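You operate a simulated robot arm through the tools that you are given. There is no shell and no other tool. Be economical: measure what you need, move in short steps, check, and stop when the job is done.

You are at the controls of a simulated robot arm. One attempt, no reset.

TASK
Tack the short tube to the turning plate on both sides.
Fine: dotted side first, torch parked while you turn the plate half round by its knob; the tube is over 60 C after; welder, gas and extractor may stay on as found.

It is judged by the outcome, as a careful person would: the job done as asked, and still so three seconds after it is handed in. It fails if anything else is knocked over, pushed out of place, dropped, spilled or broken.

THE ROBOT
A 6-joint arm with a two-finger parallel gripper, fixed in place. Base frame: the origin is at the foot of the arm, x ahead of it, y to its left, z up. Lengths are in mm, angles in rad, forces in N, time in s.
Its first joint turns from -1.152 to 1.152 rad. Payload 2.9 kg.
Tool frame: the origin (TCP) lies between the finger pads and is the grasp point; the fingertips stand 30 mm ahead of it; z points along the fingers, y is the line along which they close. Largest opening 110 mm; finger width 20, thickness 10; the body of the gripper, 48 by 112 mm, starts 55 mm behind the TCP.
Orientation is that of the tool frame in the base frame, as [roll, pitch, yaw] about the fixed x, y, z axes, in that order (R = Rz(yaw) Ry(pitch) Rx(roll)). With the fingers straight down and closing along the base's y, the tool's x points along the base's -x, its y along +y and its z along -z.

THE INTERFACE
- The arm moves only by the tool move_arm. Its argument "increments" is one flat list of numbers, 6 for each row, row after row: the shift along the base's x, y, z in m, then the turn, a rotation vector about the base's x, y, z in rad. In form: [x, y, z, rx, ry, rz, x, y, z, rx, ry, rz, ...]. A call has 1 to 20 rows; each row is the pose to reach, as a shift and turn from the pose commanded when the call began. "fingers" is the closure, from 0 (fully open) to 1 (shut), set as the call begins (left out, the last holds). Rows are played at 5 a second. More than 50 mm and 0.15 rad between two rows, or a gripper value outside its range, and nothing of the call is played. Where a pose cannot be reached the arm comes as near as it can. A force on the tool above 40 N (or 10 N above the force at the start of the call, whichever is more), or a blocked arm, ends the call early, and 0.2 s more pass. The fingers move at their own pace (about 108 mm/s each) and stop on an object; they squeeze with about 24 N. The grip force told is the motor's: it shows also when the fingers shut on nothing. Time passes only in rows, and 0.2 s behind the last, so rows that repeat a pose let the fingers close. The reply holds the time, the measured pose of the TCP, the force on the tool along the base axes, the opening and the grip force, in the units named above and with some noise.
- Cameras (640 x 400 px; columns grow to the right, rows downward): "scene" is fixed at [77.8, 453.7, 1378]; the picture's right is [-0.73, -0.68, 0.00], its down [-0.51, 0.55, -0.66] and it looks along [0.45, -0.48, -0.75] (base axes); focal length 214 px, centre (320, 200). "wrist" rides on the gripper at [72, 17, -103] in the tool frame; the picture's right is [-0.23, 0.97, 0.00], its down [-0.76, -0.18, -0.62] and it looks along [-0.61, -0.14, 0.78] (tool axes); focal length 222 px, centre (320, 200). There is no depth. A picture from a camera that has moved, and an enlarged one, comes with that camera's place and axes in the base frame and with its lens. The place of the scene camera against the robot may be out by one fixed shift of up to 25 mm in any direction.
- snapshot(camera): a new picture of that camera. The clock stands still meanwhile.
- zoom(camera, box): a new picture of the part [left, top, right, bottom] of that camera's present view, enlarged. The clock stands still meanwhile.
- job_done(): hands the job in; it is judged then, once.

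Go step by step. Nothing tells you positions but the pictures and the camera data: compare them with the known pose of the tool, close in by small moves and look again before you grip or let go. The budget is 120 turns and 76 pictures, counting those below and the enlarged ones. Unless the task says otherwise, let go and move clear before handing in.

The tools are called after "Emit:" by a JSON object that holds its "method" and its "body". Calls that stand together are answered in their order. move_arm: Moves the arm, as the interface text tells. Its arguments: {"type":"object","properties":{"increments":{"type":"array","items":{"type":"number"}},"fingers":{"type":"number"}},"required":["increments"]} The other tools are called the same way: snapshot (camera) takes a picture; zoom (camera, box) takes an enlarged picture of a part of a camera's view; job_done () hands the job in.

At the start:

```text
clock: 0.0
position: [435.6, -2.2, 1185.2]
orientation: [3.14, 0.001, 3.141]
contact_force: [0.1, 0.8, -0.4]
finger_gap: 110.1
grip_force: 0.0
```

scene: 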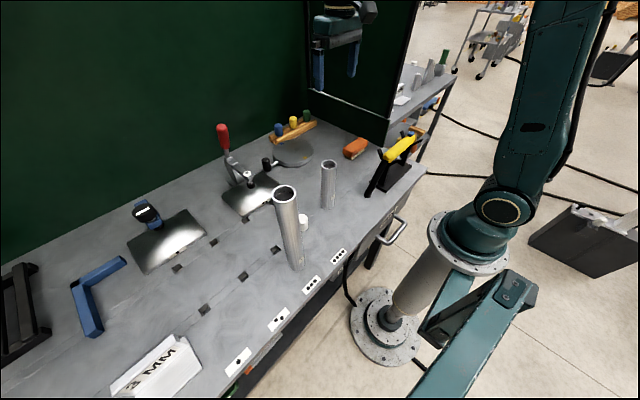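
wrist: 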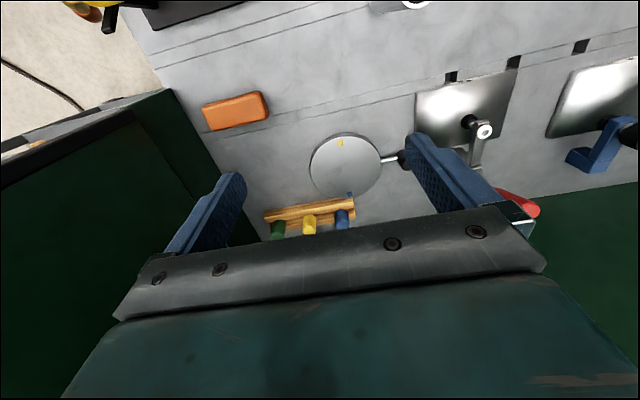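

I see a bench with a turning plate (round disc with a black knob), two tubes, a yellow torch in a stand, and clamps. I'll look closer first.

Emit:
{"method": "zoom", "body": {"camera": "scene", "box": [200, 90, 440, 240]}}

Emit:
{"method": "zoom", "body": {"camera": "wrist", "box": [180, 60, 540, 285]}}

Emit:
{"method": "zoom", "body": {"camera": "scene", "box": [100, 160, 420, 400]}}

```text
2.67 times, centred on (320, 165) of scene
camera zoom: at [77.8, 453.7, 1378.0], right [-0.73, -0.68, 0.0], down [-0.51, 0.55, -0.66], along [0.45, -0.48, -0.75], focal length 572 px, centre (320, 293)
```

zoom: 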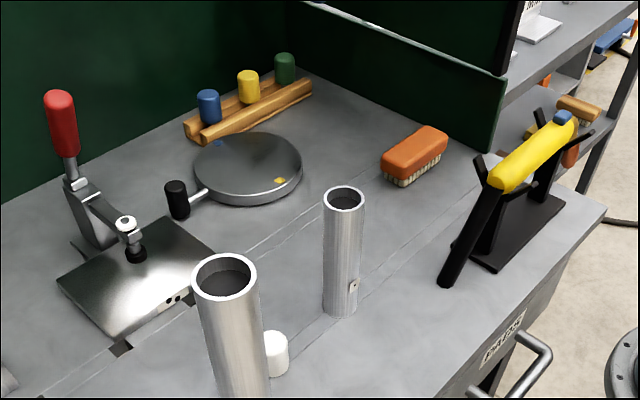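

```text
1.78 times, centred on (360, 172) of wrist
camera zoom: at [362.9, 13.1, 1287.8], right [0.23, 0.97, 0.0], down [0.76, -0.18, 0.62], along [0.61, -0.14, -0.78], focal length 395 px, centre (249, 249)
```

zoom: 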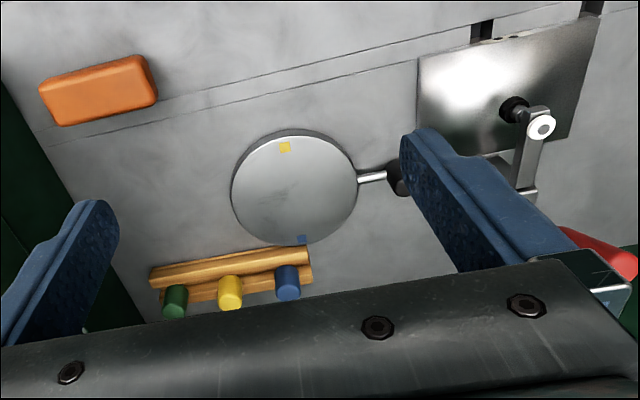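

```text
1.67 times, centred on (260, 280) of scene
camera zoom: at [77.8, 453.7, 1378.0], right [-0.73, -0.68, 0.0], down [-0.51, 0.55, -0.66], along [0.45, -0.48, -0.75], focal length 358 px, centre (420, 67)
```

zoom: 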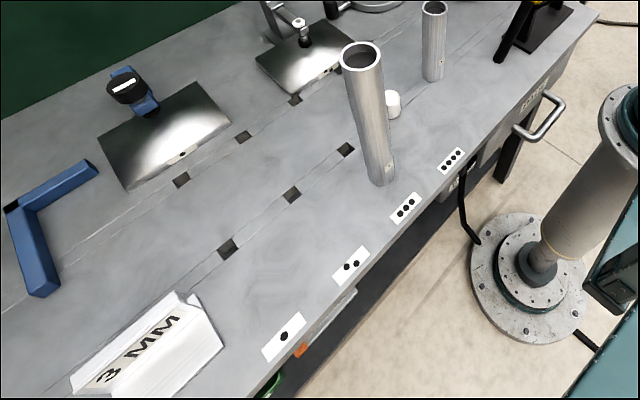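

The pictures suggest the bench top stands a good deal higher than the 550 told; I'll triangulate by moving the wrist camera back and looking again.

Emit:
{"method": "move_arm", "body": {"increments": [-0.04, 0, 0, 0, 0, 0, -0.08, 0, 0, 0, 0, 0, -0.12, 0, 0, 0, 0, 0, -0.16, 0, 0, 0, 0, 0, -0.2, 0, 0, 0, 0, 0]}}

Emit:
{"method": "snapshot", "body": {"camera": "wrist"}}

```text
clock: 1.2
position: [233.1, -2.8, 1183.6]
orientation: [3.14, 0.001, -3.14]
contact_force: [-0.2, -0.3, 0.4]
finger_gap: 110.1
grip_force: 0.0
```

```text
70 pictures are left
camera wrist: at [160.8, 14.1, 1286.3], right [0.23, 0.97, 0.0], down [0.76, -0.18, 0.62], along [0.61, -0.14, -0.78], focal length 222 px, centre (320, 200)
```

wrist: 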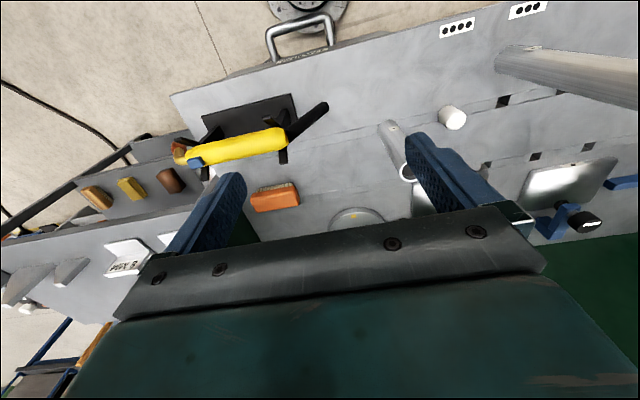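

Emit:
{"method": "zoom", "body": {"camera": "wrist", "box": [160, 80, 480, 280]}}

Emit:
{"method": "zoom", "body": {"camera": "wrist", "box": [370, 0, 640, 200]}}

```text
2.00 times, centred on (320, 180) of wrist
camera zoom: at [160.8, 14.1, 1286.3], right [0.23, 0.97, 0.0], down [0.76, -0.18, 0.62], along [0.61, -0.14, -0.78], focal length 444 px, centre (320, 240)
```

zoom: 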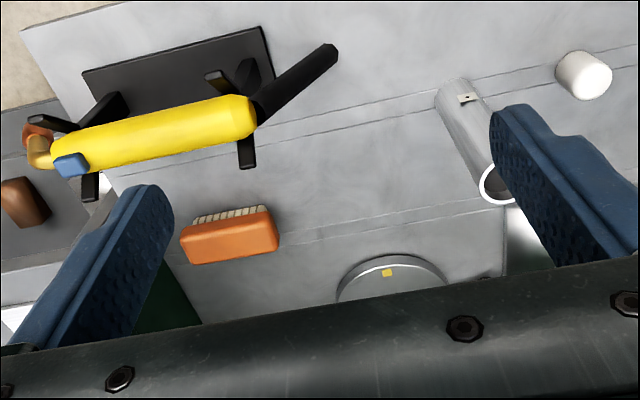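

```text
2.00 times, centred on (505, 100) of wrist
camera zoom: at [160.8, 14.1, 1286.3], right [0.23, 0.97, 0.0], down [0.76, -0.18, 0.62], along [0.61, -0.14, -0.78], focal length 444 px, centre (-50, 400)
```

zoom: 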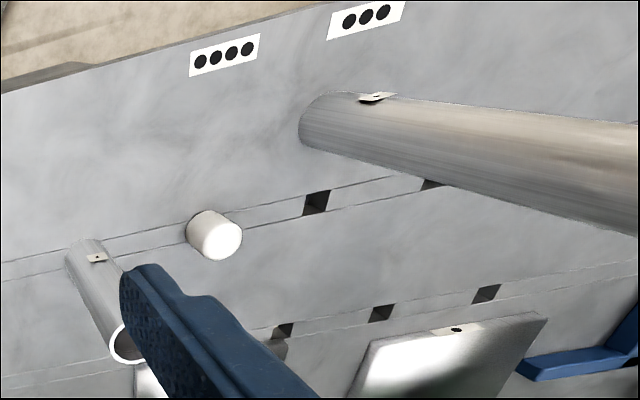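

The bench top is near z≈850, the plate's centre near (609, 13) with top at about z 873, and the torch lies near (290, -76...-200, 945). I turn the wrist to look at the torch from the side.

Emit:
{"method": "move_arm", "body": {"increments": [0.005, 0.01, 0, 0, 0, -0.14, 0.01, 0.02, 0, 0, 0, -0.28, 0.015, 0.03, 0, 0, 0, -0.42, 0.02, 0.04, 0, 0, 0, -0.56, 0.025, 0.05, 0, 0, 0, -0.7, 0.03, 0.06, 0, 0, 0, -0.84, 0.04, 0.07, 0, 0, 0, -0.98, 0.045, 0.08, 0, 0, 0, -1.12, 0.05, 0.09, 0, 0, 0, -1.26, 0.05, 0.1, 0, 0, 0, -1.4, 0.05, 0.1, 0, 0, 0, -1.53, 0.05, 0.1, 0, 0, 0, -1.57]}}

Emit:
{"method": "snapshot", "body": {"camera": "wrist"}}

```text
clock: 3.8
position: [286.2, 95.7, 1186.3]
orientation: [3.142, -0.001, 1.57]
contact_force: [0.6, -0.6, -0.2]
finger_gap: 109.9
grip_force: 0.0
```

```text
67 pictures are left
camera wrist: at [302.8, 168.7, 1287.8], right [0.97, -0.23, 0.0], down [-0.18, -0.76, 0.62], along [-0.14, -0.61, -0.78], focal length 222 px, centre (320, 200)
```

wrist: 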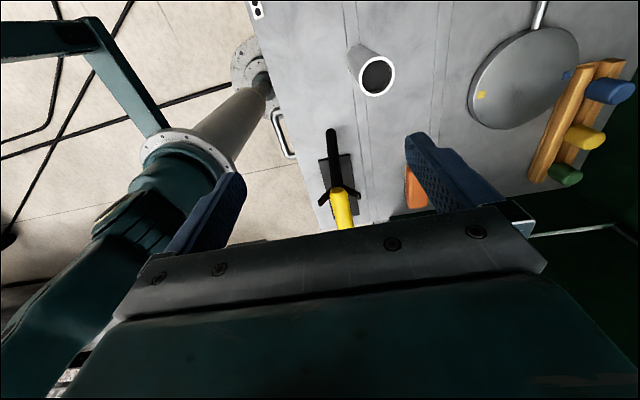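

Emit:
{"method": "zoom", "body": {"camera": "wrist", "box": [270, 30, 430, 230]}}

Emit:
{"method": "zoom", "body": {"camera": "scene", "box": [310, 90, 470, 220]}}

```text
2.00 times, centred on (350, 130) of wrist
camera zoom: at [302.8, 168.7, 1287.8], right [0.97, -0.23, 0.0], down [-0.18, -0.76, 0.62], along [-0.14, -0.61, -0.78], focal length 444 px, centre (260, 340)
```

zoom: 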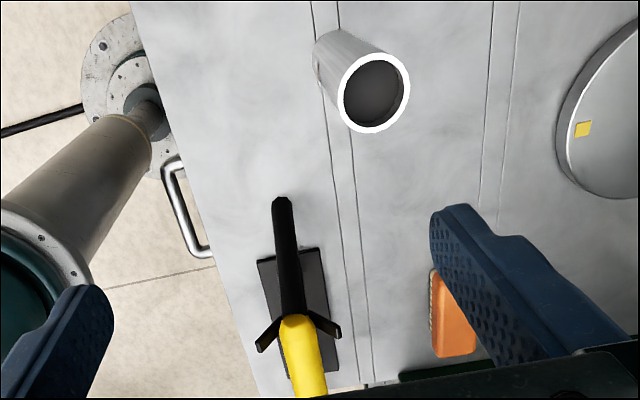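

```text
3.08 times, centred on (390, 155) of scene
camera zoom: at [77.8, 453.7, 1378.0], right [-0.73, -0.68, 0.0], down [-0.51, 0.55, -0.66], along [0.45, -0.48, -0.75], focal length 660 px, centre (105, 338)
```

zoom: 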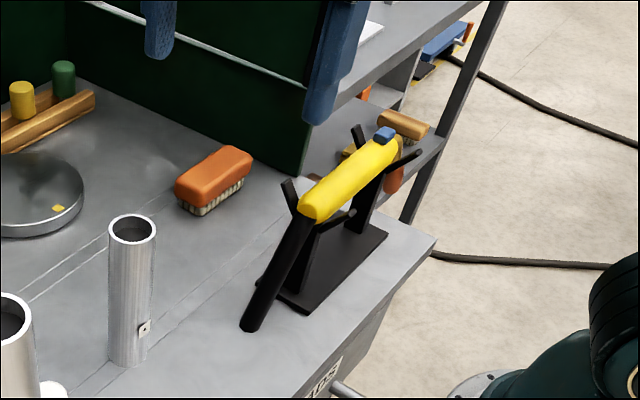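

The short tube (about 42 mm wide, 140 tall) stands near (359, 102) with its dotted tag facing -x. The torch handle runs along y at x≈285, and I go to the tube first with the wrist back in its start orientation.

Emit:
{"method": "move_arm", "body": {"increments": [0, 0, 0, 0, 0, 0.14, 0, 0, 0, 0, 0, 0.28, 0, 0, 0, 0, 0, 0.42, 0, 0, 0, 0, 0, 0.56, 0, 0, 0, 0, 0, 0.7, 0, 0, 0, 0, 0, 0.84, 0, 0, 0, 0, 0, 0.98, 0.02, 0, -0.01, 0, 0, 1.12, 0.03, 0, -0.02, 0, 0, 1.26, 0.04, 0, -0.03, 0, 0, 1.4, 0.06, 0.0, -0.04, 0, 0, 1.53, 0.073, 0.006, -0.05, 0, 0, 1.571]}}

Emit:
{"method": "snapshot", "body": {"camera": "wrist"}}

Emit:
{"method": "zoom", "body": {"camera": "scene", "box": [280, 130, 380, 220]}}

```text
clock: 6.4
position: [359.3, 103.2, 1134.7]
orientation: [-3.141, 0.0, -3.137]
contact_force: [0.2, -0.1, -1.0]
finger_gap: 109.9
grip_force: 0.1
```

```text
64 pictures are left
camera wrist: at [286.5, 119.0, 1236.9], right [0.22, 0.97, 0.0], down [0.76, -0.18, 0.62], along [0.61, -0.14, -0.78], focal length 222 px, centre (320, 200)
```

wrist: 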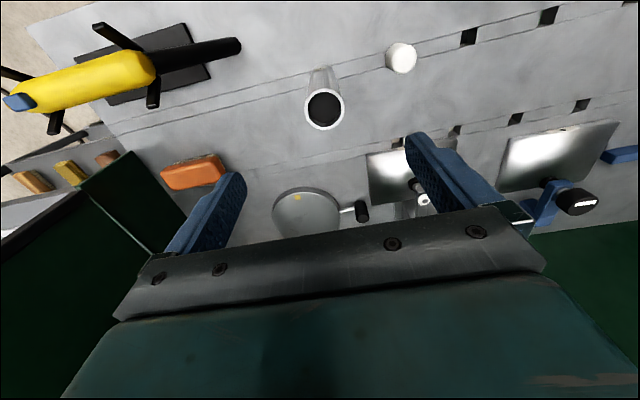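

```text
4.44 times, centred on (330, 175) of scene
camera zoom: at [77.8, 453.7, 1378.0], right [-0.73, -0.68, 0.0], down [-0.51, 0.55, -0.66], along [0.45, -0.48, -0.75], focal length 953 px, centre (276, 311)
```

zoom: 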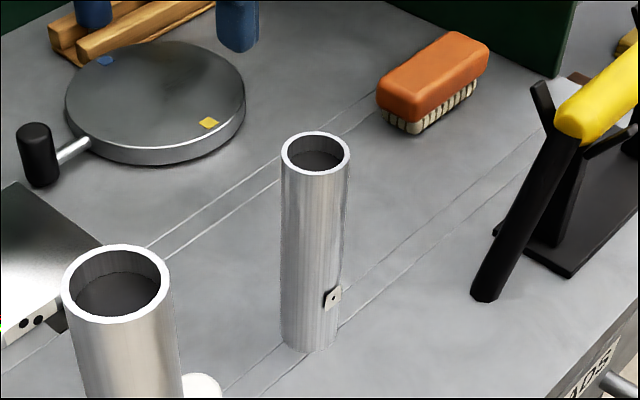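

The tube axis is near (359, 107) and its top near z 1000. I descend around it with open fingers and look before gripping.

Emit:
{"method": "move_arm", "body": {"increments": [0, 0.004, -0.04, 0, 0, 0, 0, 0.004, -0.08, 0, 0, 0, 0, 0.004, -0.11, 0, 0, 0, 0, 0.004, -0.14, 0, 0, 0, 0, 0.004, -0.16, 0, 0, 0]}}

Emit:
{"method": "snapshot", "body": {"camera": "wrist"}}

Emit:
{"method": "zoom", "body": {"camera": "scene", "box": [280, 100, 380, 220]}}

```text
clock: 7.6
position: [359.0, 107.5, 975.0]
orientation: [3.14, 0.0, -3.14]
contact_force: [0.3, -0.5, 0.0]
finger_gap: 110.1
grip_force: 0.0
```

```text
62 pictures are left
camera wrist: at [285.8, 124.4, 1077.1], right [0.23, 0.97, 0.0], down [0.76, -0.18, 0.62], along [0.61, -0.14, -0.78], focal length 222 px, centre (320, 200)
```

wrist: 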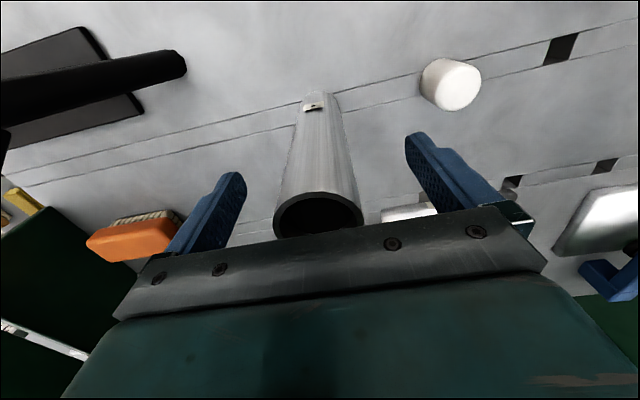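

```text
3.33 times, centred on (330, 160) of scene
camera zoom: at [77.8, 453.7, 1378.0], right [-0.73, -0.68, 0.0], down [-0.51, 0.55, -0.66], along [0.45, -0.48, -0.75], focal length 715 px, centre (287, 333)
```

zoom: 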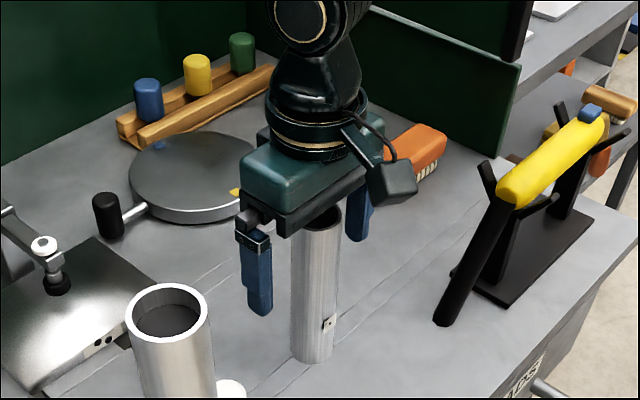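

The tube stands centred between the fingers, so I close on it.

Emit:
{"method": "move_arm", "body": {"increments": [0, 0, 0, 0, 0, 0, 0, 0, 0, 0, 0, 0, 0, 0, 0, 0, 0, 0, 0, 0, 0, 0, 0, 0], "fingers": 1}}

```text
clock: 8.6
position: [358.0, 107.4, 975.0]
orientation: [-3.14, 0.001, -3.14]
contact_force: [-0.1, -0.7, 0.5]
finger_gap: 39.2
grip_force: 24.5
```

Emit:
{"method": "move_arm", "body": {"increments": [0, 0, 0.04, 0, 0, 0, 0, 0, 0.08, 0, 0, 0, 0, -0.03, 0.1, 0, 0, 0, 0.02, -0.06, 0.1, 0, 0, 0, 0.06, -0.08, 0.1, 0, 0, 0, 0.1, -0.093, 0.1, 0, 0, 0, 0.14, -0.093, 0.1, 0, 0, 0, 0.18, -0.093, 0.1, 0, 0, 0, 0.2, -0.093, 0.1, 0, 0, 0]}}

Emit:
{"method": "snapshot", "body": {"camera": "wrist"}}

Emit:
{"method": "zoom", "body": {"camera": "scene", "box": [240, 80, 380, 200]}}

```text
clock: 10.6
position: [560.9, 14.4, 1075.2]
orientation: [3.141, 0.0, -3.139]
contact_force: [-0.2, -0.2, -1.8]
finger_gap: 39.0
grip_force: 24.3
```

```text
60 pictures are left
camera wrist: at [487.5, 30.4, 1177.3], right [0.23, 0.97, 0.0], down [0.76, -0.18, 0.62], along [0.61, -0.14, -0.78], focal length 222 px, centre (320, 200)
```

wrist: 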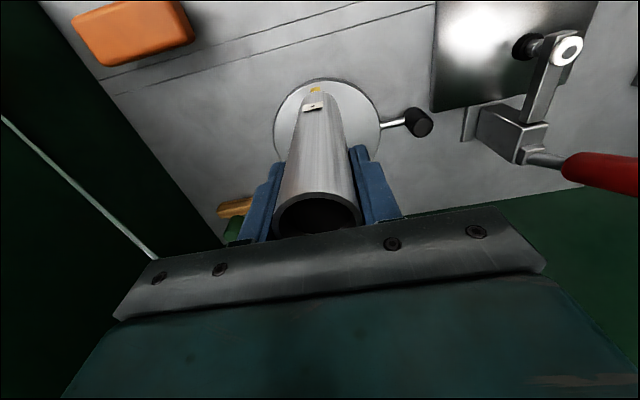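

```text
3.33 times, centred on (310, 140) of scene
camera zoom: at [77.8, 453.7, 1378.0], right [-0.73, -0.68, 0.0], down [-0.51, 0.55, -0.66], along [0.45, -0.48, -0.75], focal length 715 px, centre (353, 400)
```

zoom: 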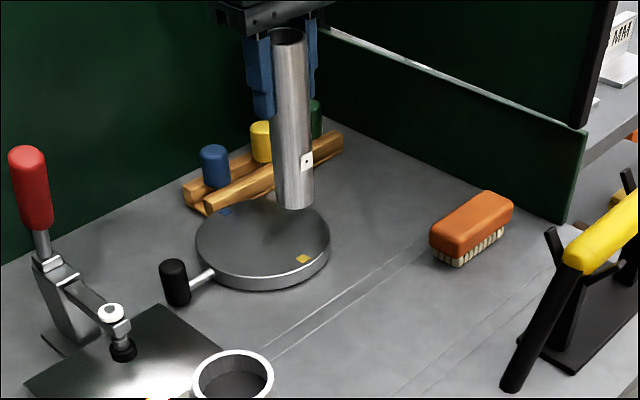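

The plate centre comes out at about (619, 11) from the two opposite marks. I move over it and lower to just above.

Emit:
{"method": "move_arm", "body": {"increments": [0.03, -0.003, 0, 0, 0, 0, 0.058, -0.003, 0, 0, 0, 0, 0.058, -0.003, -0.03, 0, 0, 0, 0.058, -0.003, -0.05, 0, 0, 0, 0.058, -0.003, -0.05, 0, 0, 0]}}

Emit:
{"method": "zoom", "body": {"camera": "wrist", "box": [200, 0, 440, 240]}}

Emit:
{"method": "zoom", "body": {"camera": "scene", "box": [240, 100, 340, 180]}}

```text
clock: 11.8
position: [616.3, 10.4, 1025.0]
orientation: [3.141, 0.001, -3.141]
contact_force: [-0.5, 1.1, -1.7]
finger_gap: 38.8
grip_force: 23.8
```

```text
1.67 times, centred on (320, 120) of wrist
camera zoom: at [543.8, 26.8, 1127.9], right [0.23, 0.97, 0.0], down [0.76, -0.18, 0.62], along [0.61, -0.14, -0.78], focal length 370 px, centre (320, 333)
```

zoom: 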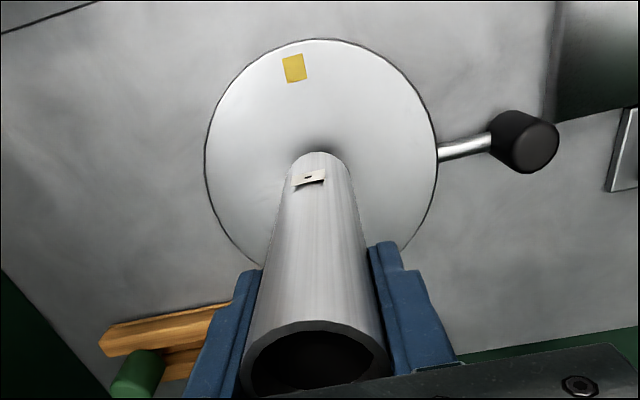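

```text
5.00 times, centred on (290, 140) of scene
camera zoom: at [77.8, 453.7, 1378.0], right [-0.73, -0.68, 0.0], down [-0.51, 0.55, -0.66], along [0.45, -0.48, -0.75], focal length 1072 px, centre (470, 500)
```

zoom: 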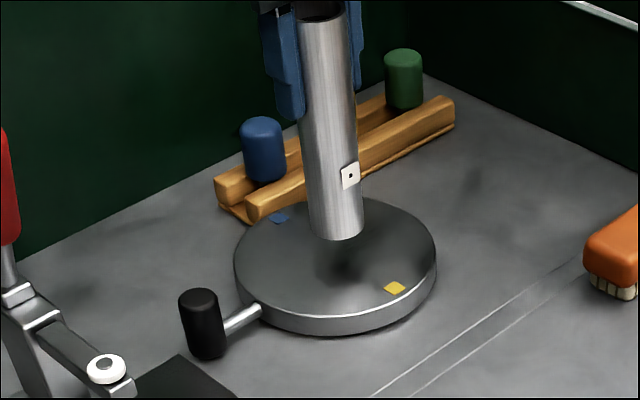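

Emit:
{"method": "move_arm", "body": {"increments": [0.003, 0.0, -0.006, 0, 0, 0, 0.003, 0.0, -0.012, 0, 0, 0, 0.003, 0, -0.016, 0, 0, 0, 0.003, 0, -0.016, 0, 0, 0]}}

Emit:
{"method": "zoom", "body": {"camera": "scene", "box": [260, 120, 330, 180]}}

```text
clock: 12.8
position: [620.3, 10.1, 1007.6]
orientation: [3.141, 0.001, -3.14]
contact_force: [-0.3, -1.1, -1.5]
finger_gap: 38.9
grip_force: 24.5
```

```text
6.67 times, centred on (295, 150) of scene
camera zoom: at [77.8, 453.7, 1378.0], right [-0.73, -0.68, 0.0], down [-0.51, 0.55, -0.66], along [0.45, -0.48, -0.75], focal length 1430 px, centre (487, 533)
```

zoom: 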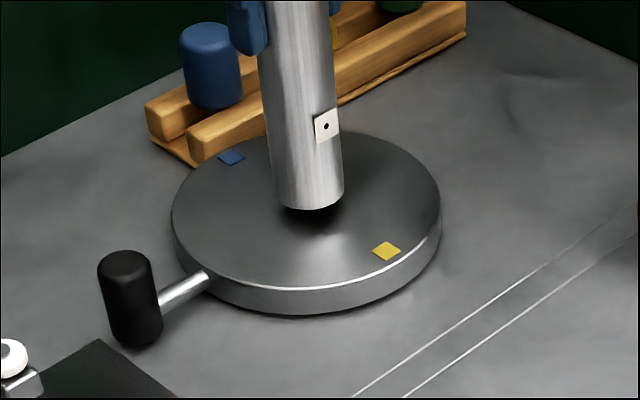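

Emit:
{"method": "move_arm", "body": {"increments": [0, 0.0, -0.002, 0, 0, 0, 0, 0, -0.004, 0, 0, 0, 0, 0, -0.006, 0, 0, 0, 0, 0, -0.007, 0, 0, 0, 0, 0, -0.007, 0, 0, 0]}}

```text
clock: 14.0
position: [619.2, 9.7, 1001.8]
orientation: [3.141, 0.0, -3.139]
contact_force: [0.3, 0.7, -1.0]
finger_gap: 38.9
grip_force: 24.1
```

Emit:
{"method": "move_arm", "body": {"increments": [0, 0.0, -0.0015, 0, 0, 0, 0, 0, -0.003, 0, 0, 0, 0, 0, -0.0045, 0, 0, 0, 0, 0, -0.0045, 0, 0, 0]}}

Emit:
{"method": "zoom", "body": {"camera": "scene", "box": [260, 120, 330, 180]}}

```text
clock: 15.0
position: [619.8, 10.1, 998.6]
orientation: [-3.141, 0.0, -3.14]
contact_force: [0.4, 0.1, -1.9]
finger_gap: 39.3
grip_force: 24.2
```

```text
6.67 times, centred on (295, 150) of scene
camera zoom: at [77.8, 453.7, 1378.0], right [-0.73, -0.68, 0.0], down [-0.51, 0.55, -0.66], along [0.45, -0.48, -0.75], focal length 1430 px, centre (487, 533)
```

zoom: 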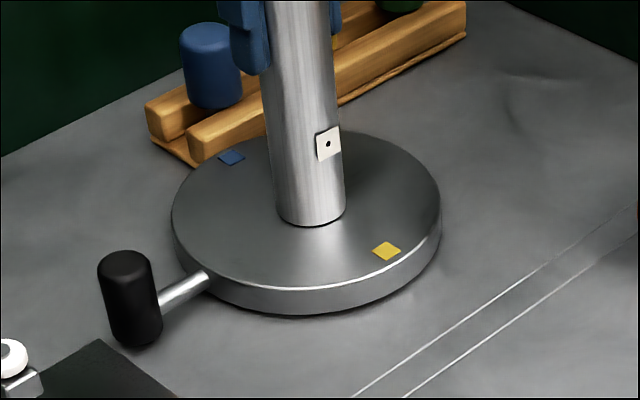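

Nearly down; a little more until the contact force shows.

Emit:
{"method": "move_arm", "body": {"increments": [0, 0.0, -0.001, 0, 0, 0, 0, 0, -0.002, 0, 0, 0, 0, 0, -0.002, 0, 0, 0]}}

```text
clock: 15.8
position: [619.3, 9.8, 996.1]
orientation: [-3.141, 0.002, -3.141]
contact_force: [-4.2, -0.3, 8.5]
finger_gap: 38.9
grip_force: 23.9
```

Contact is made, so I release the tube and rise clear.

Emit:
{"method": "move_arm", "body": {"increments": [0, 0, 0.0005, 0, 0, 0, 0, 0, 0.0005, 0, 0, 0, 0, 0, 0.0005, 0, 0, 0, 0, 0, 0.0005, 0, 0, 0], "fingers": 0}}

Emit:
{"method": "move_arm", "body": {"increments": [0, 0, 0.03, 0, 0, 0, 0, 0, 0.07, 0, 0, 0, 0, 0, 0.11, 0, 0, 0, -0.05, 0, 0.13, 0, 0, 0, -0.1, 0, 0.13, 0, 0, 0, -0.12, 0, 0.13, 0, 0, 0]}}

Emit:
{"method": "zoom", "body": {"camera": "scene", "box": [250, 90, 350, 180]}}

Emit:
{"method": "snapshot", "body": {"camera": "wrist"}}

```text
clock: 16.8
position: [620.1, 10.8, 995.7]
orientation: [3.141, 0.0, -3.14]
contact_force: [-0.4, -0.1, 0.7]
finger_gap: 109.9
grip_force: 0.0
```

```text
refused: row 4 steps farther than a row can; nothing moved
```

```text
4.44 times, centred on (300, 135) of scene
camera zoom: at [77.8, 453.7, 1378.0], right [-0.73, -0.68, 0.0], down [-0.51, 0.55, -0.66], along [0.45, -0.48, -0.75], focal length 953 px, centre (409, 489)
```

zoom: 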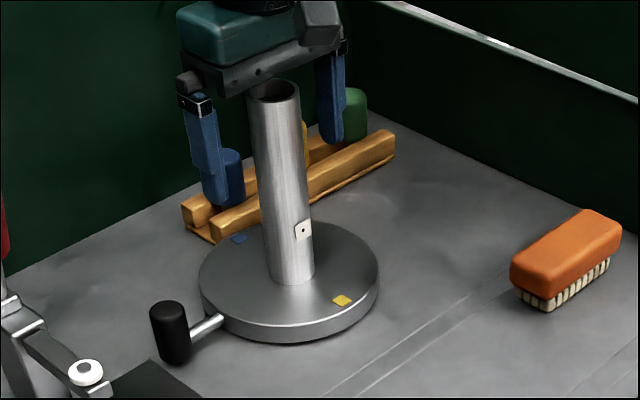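

```text
53 pictures are left
camera wrist: at [547.1, 27.0, 1098.3], right [0.23, 0.97, 0.0], down [0.76, -0.18, 0.62], along [0.61, -0.14, -0.78], focal length 222 px, centre (320, 200)
```

wrist: 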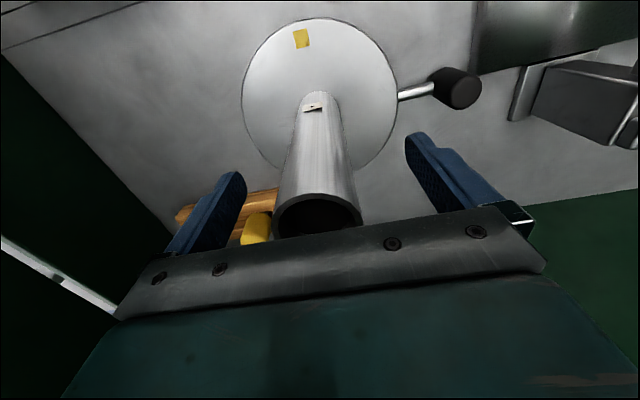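

The tube stands upright on the plate. Now I rise and go over to the torch, turning the gripper so it closes across the handle.

Emit:
{"method": "move_arm", "body": {"increments": [0, 0, 0.04, 0, 0, 0, 0, 0, 0.08, 0, 0, 0, 0, 0, 0.12, 0, 0, 0, -0.04, 0, 0.13, 0, 0, 0, -0.08, -0.01, 0.13, 0, 0, 0.14, -0.12, -0.02, 0.13, 0, 0, 0.28, -0.16, -0.035, 0.13, 0, 0, 0.42, -0.2, -0.05, 0.13, 0, 0, 0.56, -0.24, -0.065, 0.13, 0, 0, 0.7, -0.27, -0.08, 0.13, 0, 0, 0.84, -0.3, -0.1, 0.13, 0, 0, 0.98, -0.32, -0.12, 0.13, 0, 0, 1.12, -0.33, -0.14, 0.13, 0, 0, 1.26, -0.334, -0.15, 0.13, 0, 0, 1.4, -0.334, -0.16, 0.13, 0, 0, 1.5, -0.334, -0.16, 0.13, 0, 0, 1.571]}}

Emit:
{"method": "snapshot", "body": {"camera": "wrist"}}

Emit:
{"method": "zoom", "body": {"camera": "scene", "box": [310, 80, 450, 200]}}

```text
clock: 20.2
position: [285.8, -151.1, 1126.8]
orientation: [-3.141, 0.0, -1.568]
contact_force: [-0.1, 0.1, -0.5]
finger_gap: 109.9
grip_force: 0.1
```

```text
52 pictures are left
camera wrist: at [268.3, -223.5, 1228.8], right [-0.97, 0.22, 0.0], down [0.18, 0.76, 0.62], along [0.14, 0.61, -0.78], focal length 222 px, centre (320, 200)
```

wrist: 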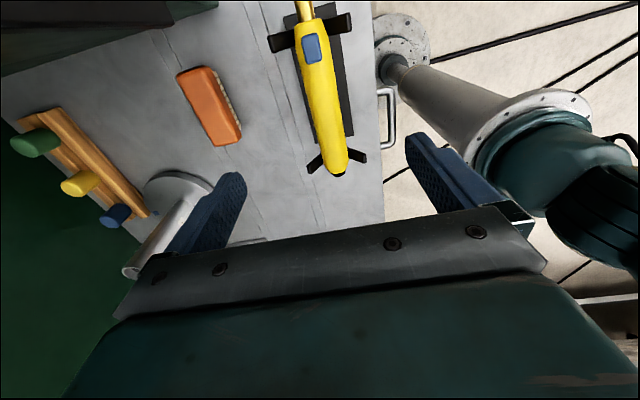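

```text
3.33 times, centred on (380, 140) of scene
camera zoom: at [77.8, 453.7, 1378.0], right [-0.73, -0.68, 0.0], down [-0.51, 0.55, -0.66], along [0.45, -0.48, -0.75], focal length 715 px, centre (120, 400)
```

zoom: 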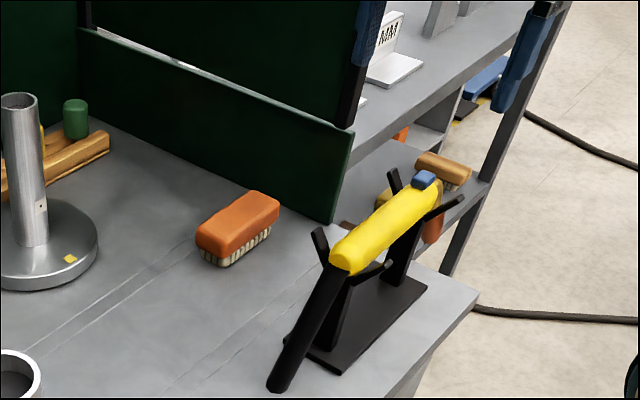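

Emit:
{"method": "zoom", "body": {"camera": "wrist", "box": [260, 0, 380, 190]}}

```text
2.11 times, centred on (320, 95) of wrist
camera zoom: at [268.3, -223.5, 1228.8], right [-0.97, 0.22, 0.0], down [0.18, 0.76, 0.62], along [0.14, 0.61, -0.78], focal length 468 px, centre (320, 421)
```

zoom: 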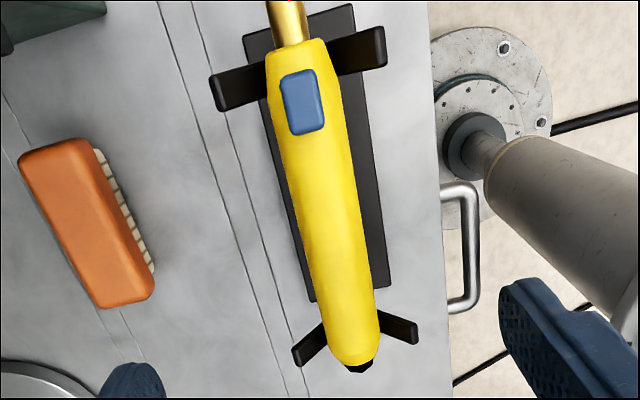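

The brass neck and copper nozzle are at the far (-y) end, by the blue button, so the black rod at the near end must be the cable boot. I move back to see the nozzle.

Emit:
{"method": "move_arm", "body": {"increments": [0, -0.04, 0, 0, 0, 0, 0, -0.08, 0, 0, 0, 0, 0, -0.12, 0, 0, 0, 0, 0, -0.16, 0, 0, 0, 0]}}

Emit:
{"method": "zoom", "body": {"camera": "wrist", "box": [240, 30, 440, 190]}}

Emit:
{"method": "zoom", "body": {"camera": "scene", "box": [370, 100, 450, 170]}}

```text
clock: 21.2
position: [284.4, -312.7, 1124.2]
orientation: [3.141, 0.0, -1.567]
contact_force: [-0.7, 0.3, 0.1]
finger_gap: 110.0
grip_force: 0.1
```

```text
2.50 times, centred on (340, 110) of wrist
camera zoom: at [267.5, -384.3, 1227.4], right [-0.97, 0.23, 0.0], down [0.18, 0.76, 0.62], along [0.14, 0.61, -0.78], focal length 555 px, centre (270, 425)
```

zoom: 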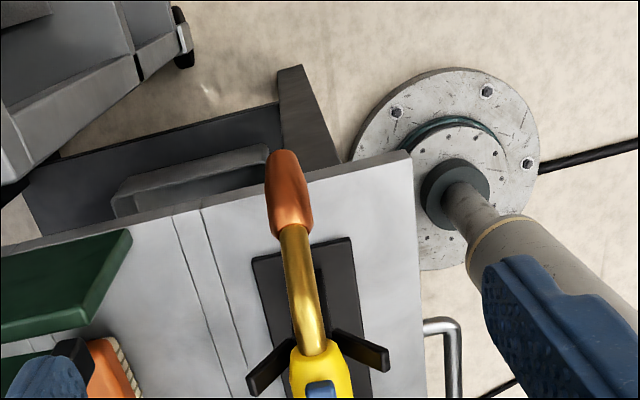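

```text
5.71 times, centred on (410, 135) of scene
camera zoom: at [77.7, 453.7, 1378.0], right [-0.73, -0.68, 0.0], down [-0.51, 0.55, -0.66], along [0.45, -0.48, -0.75], focal length 1226 px, centre (-194, 571)
```

zoom: 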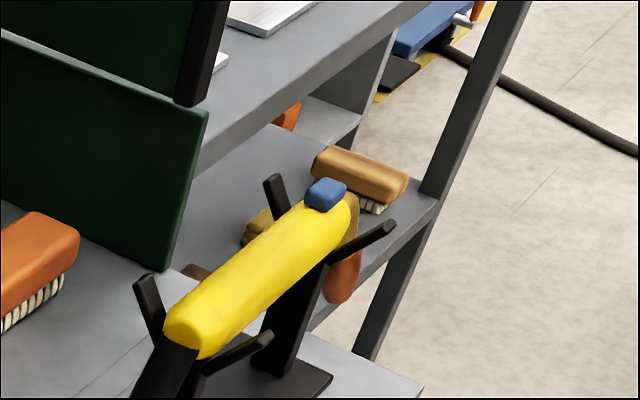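

The torch handle's axis is at about x 281, z 955, from y -70 to -226, with the nozzle tip near (278, -303, 872). I move above the middle of the handle, between the forks.

Emit:
{"method": "move_arm", "body": {"increments": [0, 0.04, 0, 0, 0, -0.03, 0, 0.08, 0, 0, 0, -0.03, -0.002, 0.12, -0.02, 0, 0, -0.03, -0.003, 0.16, -0.06, 0, 0, -0.03, -0.003, 0.163, -0.1, 0, 0, -0.03, -0.003, 0.163, -0.11, 0, 0, -0.03]}}

Emit:
{"method": "snapshot", "body": {"camera": "wrist"}}

Emit:
{"method": "zoom", "body": {"camera": "scene", "box": [340, 90, 450, 190]}}

```text
refused: row 4 steps farther than a row can; nothing moved
```

```text
47 pictures are left
camera wrist: at [267.5, -384.3, 1227.4], right [-0.97, 0.23, 0.0], down [0.18, 0.76, 0.62], along [0.14, 0.61, -0.78], focal length 222 px, centre (320, 200)
```

wrist: 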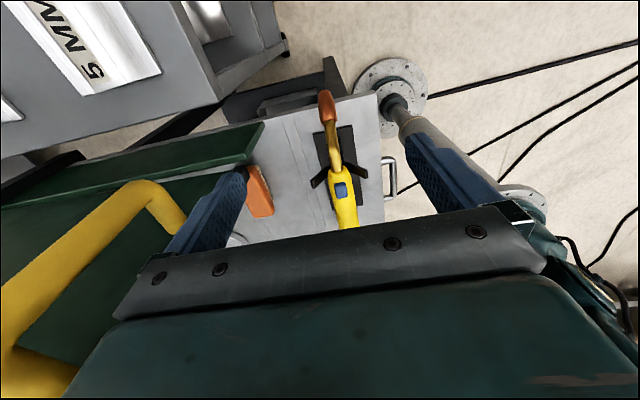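

```text
4.00 times, centred on (395, 140) of scene
camera zoom: at [77.7, 453.7, 1378.0], right [-0.73, -0.68, 0.0], down [-0.51, 0.55, -0.66], along [0.45, -0.48, -0.75], focal length 858 px, centre (20, 440)
```

zoom: 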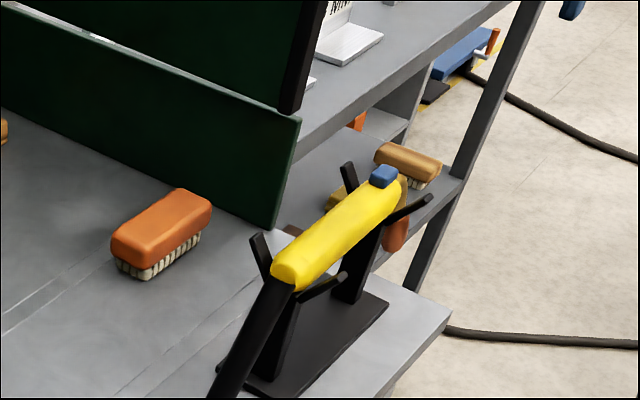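

Emit:
{"method": "move_arm", "body": {"increments": [0, 0.04, 0, 0, 0, -0.03, 0, 0.08, 0, 0, 0, -0.03, -0.002, 0.12, -0.02, 0, 0, -0.03, -0.003, 0.15, -0.05, 0, 0, -0.03, -0.003, 0.163, -0.085, 0, 0, -0.03, -0.003, 0.163, -0.105, 0, 0, -0.03]}}

Emit:
{"method": "snapshot", "body": {"camera": "wrist"}}

Emit:
{"method": "zoom", "body": {"camera": "scene", "box": [340, 90, 450, 190]}}

```text
clock: 22.6
position: [282.6, -146.3, 1019.3]
orientation: [-3.142, -0.001, -1.6]
contact_force: [-0.4, -0.1, -0.5]
finger_gap: 109.9
grip_force: 0.0
```

```text
45 pictures are left
camera wrist: at [264.3, -217.8, 1121.7], right [-0.97, 0.26, 0.0], down [0.2, 0.76, 0.62], along [0.16, 0.6, -0.78], focal length 222 px, centre (320, 200)
```

wrist: 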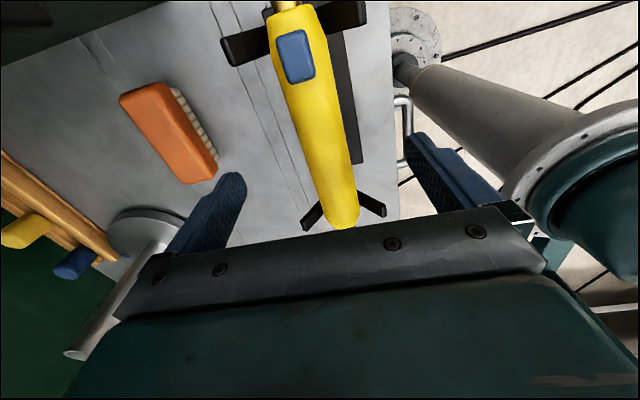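

```text
4.00 times, centred on (395, 140) of scene
camera zoom: at [77.7, 453.7, 1378.0], right [-0.73, -0.68, 0.0], down [-0.51, 0.55, -0.66], along [0.45, -0.48, -0.75], focal length 858 px, centre (20, 440)
```

zoom: 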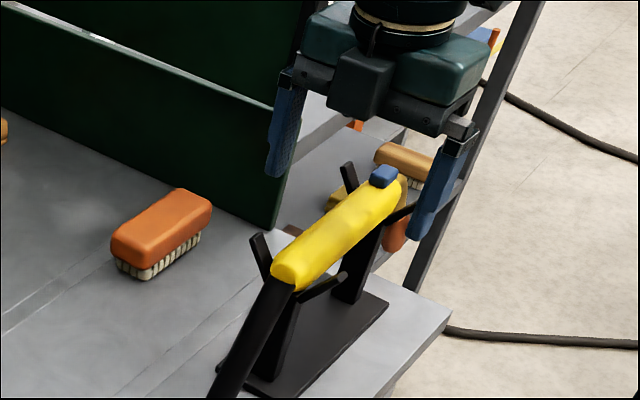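

Emit:
{"method": "move_arm", "body": {"increments": [-0.001, -0.002, -0.03, 0, 0, 0.01, -0.001, -0.002, -0.05, 0, 0, 0.01, -0.001, -0.002, -0.063, 0, 0, 0.01, -0.001, -0.002, -0.063, 0, 0, 0.01]}}

Emit:
{"method": "zoom", "body": {"camera": "scene", "box": [350, 90, 450, 190]}}

```text
clock: 23.6
position: [281.7, -145.4, 957.8]
orientation: [-3.141, 0.001, -1.588]
contact_force: [0.8, -0.6, -1.0]
finger_gap: 109.9
grip_force: 0.0
```

```text
4.00 times, centred on (400, 140) of scene
camera zoom: at [77.8, 453.7, 1378.0], right [-0.73, -0.68, 0.0], down [-0.51, 0.55, -0.66], along [0.45, -0.48, -0.75], focal length 858 px, centre (0, 440)
```

zoom: 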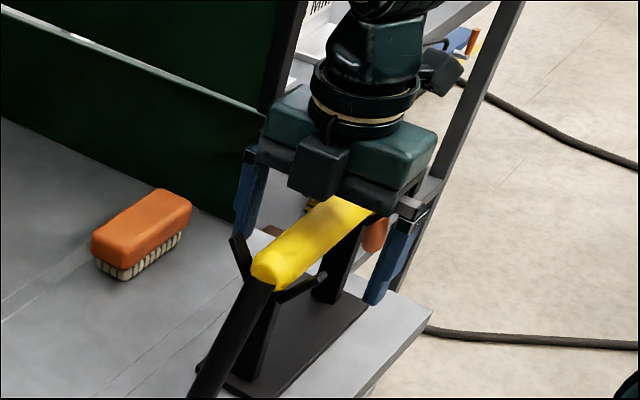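

Emit:
{"method": "move_arm", "body": {"increments": [0, 0, 0, 0, 0, 0, 0, 0, 0, 0, 0, 0, 0, 0, 0, 0, 0, 0, 0, 0, 0, 0, 0, 0], "fingers": 1}}

Emit:
{"method": "zoom", "body": {"camera": "scene", "box": [350, 90, 450, 190]}}

```text
clock: 24.6
position: [281.5, -145.2, 959.0]
orientation: [-3.141, 0.001, -1.59]
contact_force: [-0.3, 0.8, -0.2]
finger_gap: 33.5
grip_force: 24.0
```

```text
4.00 times, centred on (400, 140) of scene
camera zoom: at [77.8, 453.7, 1378.0], right [-0.73, -0.68, 0.0], down [-0.51, 0.55, -0.66], along [0.45, -0.48, -0.75], focal length 858 px, centre (0, 440)
```

zoom: 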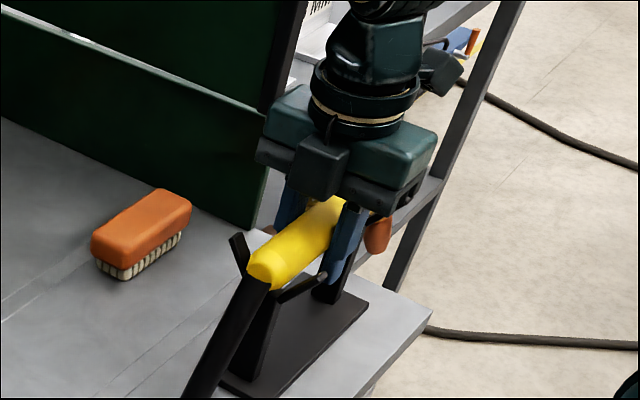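

The torch is held (33.5 mm). I lift it out of the forks and turn it so the nozzle points ahead.

Emit:
{"method": "move_arm", "body": {"increments": [0, 0, 0.03, 0, 0, 0, 0, 0, 0.07, 0, 0, 0, 0, 0, 0.11, 0, 0, 0, 0, 0, 0.14, 0, 0, 0]}}

Emit:
{"method": "move_arm", "body": {"increments": [0.01, 0.01, 0, 0, 0, 0.14, 0.02, 0.02, 0, 0, 0, 0.28, 0.03, 0.03, 0, 0, 0, 0.42, 0.04, 0.04, 0, 0, 0, 0.56, 0.05, 0.05, 0, 0, 0, 0.7, 0.06, 0.065, 0, 0, 0, 0.84, 0.07, 0.08, 0, 0, 0, 0.98, 0.08, 0.1, 0, 0, 0, 1.12, 0.09, 0.12, 0, 0, 0, 1.26, 0.1, 0.135, 0, 0, 0, 1.4, 0.1, 0.15, 0, 0, 0, 1.54, 0.1, 0.158, 0, 0, 0, 1.59]}}

Emit:
{"method": "snapshot", "body": {"camera": "scene"}}

Emit:
{"method": "snapshot", "body": {"camera": "wrist"}}

```text
clock: 25.6
position: [281.4, -146.3, 1099.2]
orientation: [3.141, 0.001, -1.593]
contact_force: [-0.7, 1.2, -9.6]
finger_gap: 33.4
grip_force: 24.2
```

```text
clock: 28.2
position: [380.4, 37.8, 1103.8]
orientation: [-3.127, 0.002, -0.012]
contact_force: [0.6, -0.2, -8.4]
finger_gap: 32.6
grip_force: 24.1
out of reach, approached as far as the arm can: row 11, 12
```

```text
41 pictures are left
```

scene: 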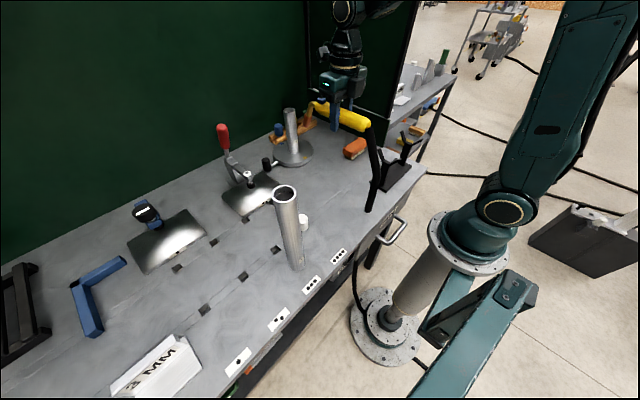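

```text
40 pictures are left
camera wrist: at [453.6, 18.8, 1205.6], right [-0.24, -0.97, -0.01], down [-0.76, 0.18, 0.63], along [-0.61, 0.16, -0.78], focal length 222 px, centre (320, 200)
```

wrist: 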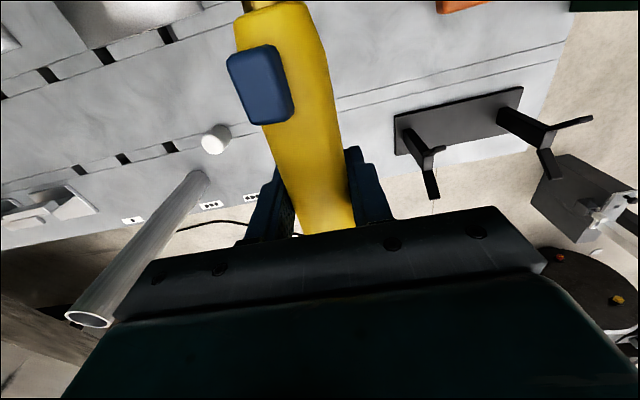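

Joint limits are close with the nozzle due +x, so I'll come in at a slight angle (about -0.2 rad). I move to a standoff pose.

Emit:
{"method": "move_arm", "body": {"increments": [0.0, 0.02, 0, 0, 0, -0.1, 0.0, 0.04, 0, 0, 0, -0.2, 0.0, 0.04, 0, 0, 0, -0.2]}}

```text
clock: 29.0
position: [381.3, 77.9, 1102.5]
orientation: [3.141, 0.001, -0.2]
contact_force: [-0.8, -0.5, -8.4]
finger_gap: 32.9
grip_force: 24.3
```

Emit:
{"method": "move_arm", "body": {"increments": [0.01, -0.01, -0.03, 0, 0, 0, 0.02, -0.02, -0.06, 0, 0, 0, 0.025, -0.025, -0.09, 0, 0, 0, 0.025, -0.025, -0.102, 0, 0, 0]}}

Emit:
{"method": "zoom", "body": {"camera": "scene", "box": [260, 80, 400, 200]}}

Emit:
{"method": "snapshot", "body": {"camera": "wrist"}}

```text
clock: 30.0
position: [407.1, 51.9, 999.1]
orientation: [3.14, 0.0, -0.198]
contact_force: [-0.7, -0.3, -8.3]
finger_gap: 32.6
grip_force: 24.1
```

```text
3.33 times, centred on (330, 140) of scene
camera zoom: at [77.9, 453.7, 1378.0], right [-0.73, -0.68, 0.0], down [-0.51, 0.55, -0.66], along [0.45, -0.48, -0.75], focal length 715 px, centre (287, 400)
```

zoom: 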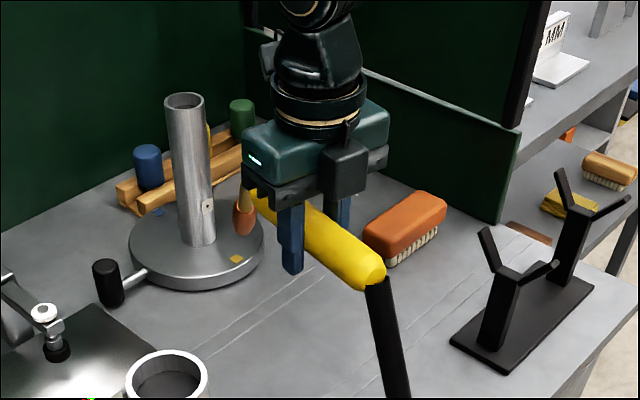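

```text
38 pictures are left
camera wrist: at [473.8, 21.4, 1101.6], right [-0.42, -0.91, 0.0], down [-0.71, 0.33, 0.62], along [-0.57, 0.26, -0.78], focal length 222 px, centre (320, 200)
```

wrist: 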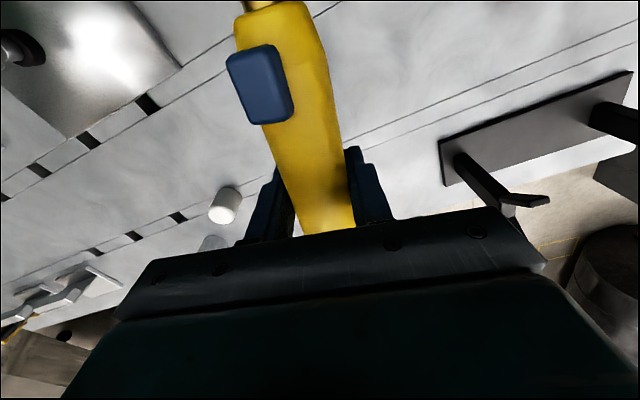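

Emit:
{"method": "zoom", "body": {"camera": "scene", "box": [280, 130, 340, 175]}}

```text
8.89 times, centred on (310, 152) of scene
camera zoom: at [77.9, 453.7, 1378.0], right [-0.73, -0.68, 0.0], down [-0.51, 0.55, -0.66], along [0.45, -0.48, -0.75], focal length 1906 px, centre (409, 622)
```

zoom: 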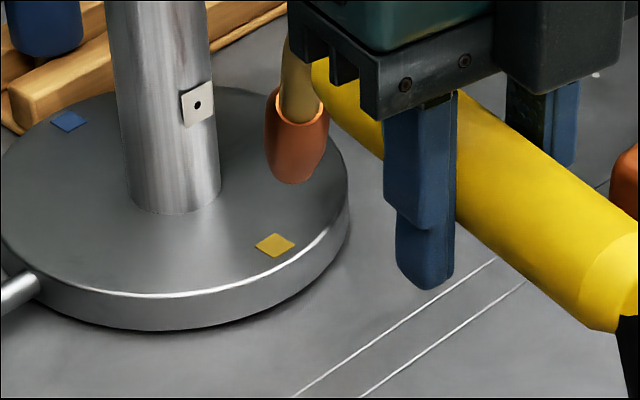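

Emit:
{"method": "move_arm", "body": {"increments": [0.01, 0.002, -0.01, 0, 0, 0, 0.018, 0.003, -0.02, 0, 0, 0, 0.018, 0.003, -0.025, 0, 0, 0, 0.018, 0.003, -0.025, 0, 0, 0]}}

Emit:
{"method": "zoom", "body": {"camera": "scene", "box": [280, 130, 340, 175]}}

```text
clock: 31.0
position: [424.9, 55.4, 976.3]
orientation: [3.141, 0.001, -0.199]
contact_force: [0.4, 0.4, -7.5]
finger_gap: 32.5
grip_force: 24.0
```

```text
8.89 times, centred on (310, 152) of scene
camera zoom: at [77.9, 453.7, 1378.0], right [-0.73, -0.68, 0.0], down [-0.51, 0.55, -0.66], along [0.45, -0.48, -0.75], focal length 1906 px, centre (409, 622)
```

zoom: 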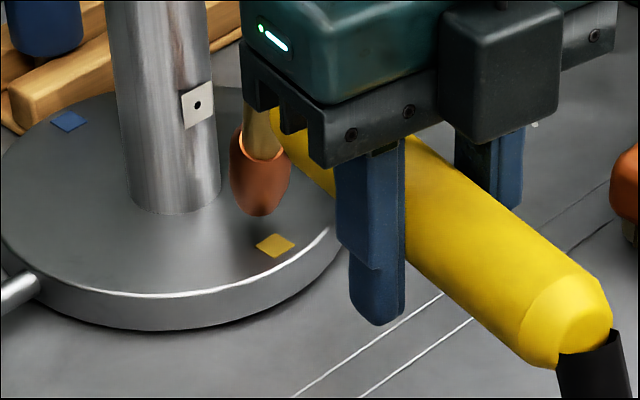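

Emit:
{"method": "move_arm", "body": {"increments": [0.005, 0.003, -0.003, 0, 0, 0, 0.007, 0.003, -0.006, 0, 0, 0, 0.007, 0.003, -0.008, 0, 0, 0, 0.007, 0.003, -0.008, 0, 0, 0]}}

Emit:
{"method": "zoom", "body": {"camera": "scene", "box": [285, 140, 325, 170]}}

```text
clock: 32.0
position: [431.4, 60.5, 968.5]
orientation: [-3.141, 0.0, -0.2]
contact_force: [0.1, 0.2, -8.3]
finger_gap: 32.6
grip_force: 23.7
```

```text
13.33 times, centred on (305, 155) of scene
camera zoom: at [77.9, 453.7, 1378.0], right [-0.73, -0.68, 0.0], down [-0.51, 0.55, -0.66], along [0.45, -0.48, -0.75], focal length 2860 px, centre (520, 800)
```

zoom: 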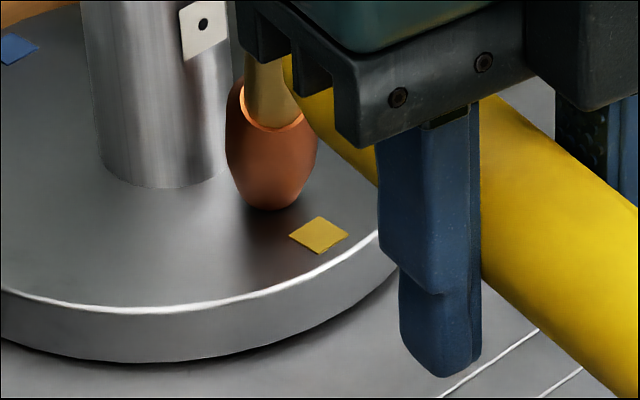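

Emit:
{"method": "move_arm", "body": {"increments": [0.004, 0.003, -0.001, 0, 0, 0, 0.008, 0.005, -0.002, 0, 0, 0, 0.008, 0.005, -0.003, 0, 0, 0, 0.008, 0.005, -0.003, 0, 0, 0]}}

Emit:
{"method": "zoom", "body": {"camera": "scene", "box": [285, 140, 325, 170]}}

```text
clock: 33.0
position: [439.3, 64.6, 964.8]
orientation: [-3.141, -0.002, -0.2]
contact_force: [-0.9, 2.1, -0.7]
finger_gap: 32.6
grip_force: 23.8
```

```text
13.33 times, centred on (305, 155) of scene
camera zoom: at [77.7, 453.8, 1378.0], right [-0.73, -0.68, 0.0], down [-0.51, 0.55, -0.66], along [0.45, -0.48, -0.75], focal length 2860 px, centre (520, 800)
```

zoom: 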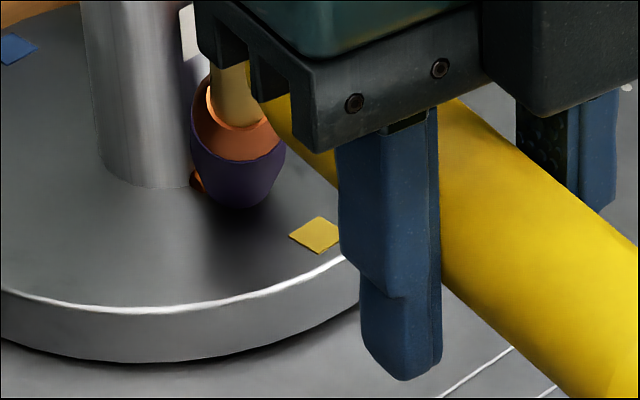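

The arc is firing at the joint, with the nozzle lightly resting on the plate. I hold still briefly.

Emit:
{"method": "move_arm", "body": {"increments": [0, 0, 0.001, 0, 0, 0, 0, 0, 0.001, 0, 0, 0, 0, 0, 0.001, 0, 0, 0, 0, 0, 0.001, 0, 0, 0]}}

Emit:
{"method": "zoom", "body": {"camera": "scene", "box": [285, 140, 325, 170]}}

```text
clock: 34.0
position: [440.0, 63.3, 965.9]
orientation: [-3.141, 0.001, -0.2]
contact_force: [0.2, 0.2, -7.0]
finger_gap: 32.7
grip_force: 24.2
```

```text
13.33 times, centred on (305, 155) of scene
camera zoom: at [77.9, 453.8, 1378.0], right [-0.73, -0.68, 0.0], down [-0.51, 0.55, -0.66], along [0.45, -0.48, -0.75], focal length 2860 px, centre (520, 800)
```

zoom: 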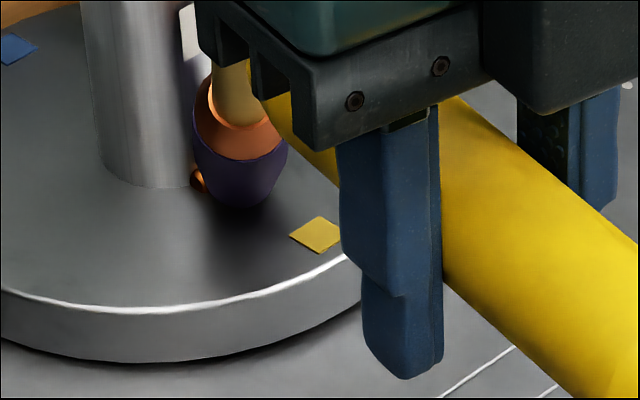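

A glowing bead sits at the foot of the tube. I back off and look at it.

Emit:
{"method": "move_arm", "body": {"increments": [0, 0, 0, 0, 0, 0, -0.005, 0.001, 0.004, 0, 0, 0, -0.03, 0.006, 0.02, 0, 0, 0, -0.06, 0.012, 0.05, 0, 0, 0, -0.06, 0.012, 0.09, 0, 0, 0]}}

Emit:
{"method": "zoom", "body": {"camera": "scene", "box": [270, 130, 320, 170]}}

```text
clock: 35.2
position: [379.2, 76.6, 1056.2]
orientation: [-3.141, 0.001, -0.198]
contact_force: [0.0, 0.1, -8.2]
finger_gap: 32.7
grip_force: 24.0
```

```text
10.00 times, centred on (295, 150) of scene
camera zoom: at [77.8, 453.8, 1378.0], right [-0.73, -0.68, 0.0], down [-0.51, 0.55, -0.66], along [0.45, -0.48, -0.75], focal length 2145 px, centre (570, 700)
```

zoom: 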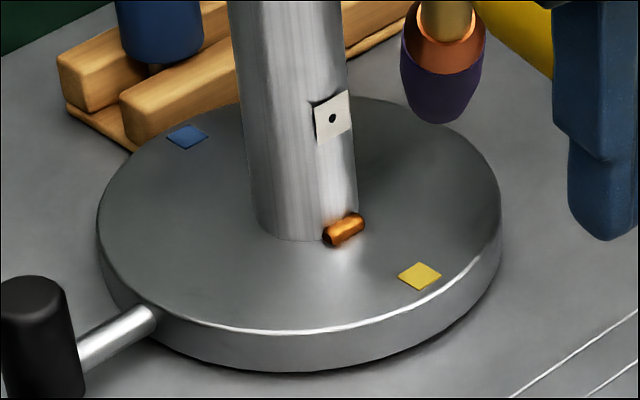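

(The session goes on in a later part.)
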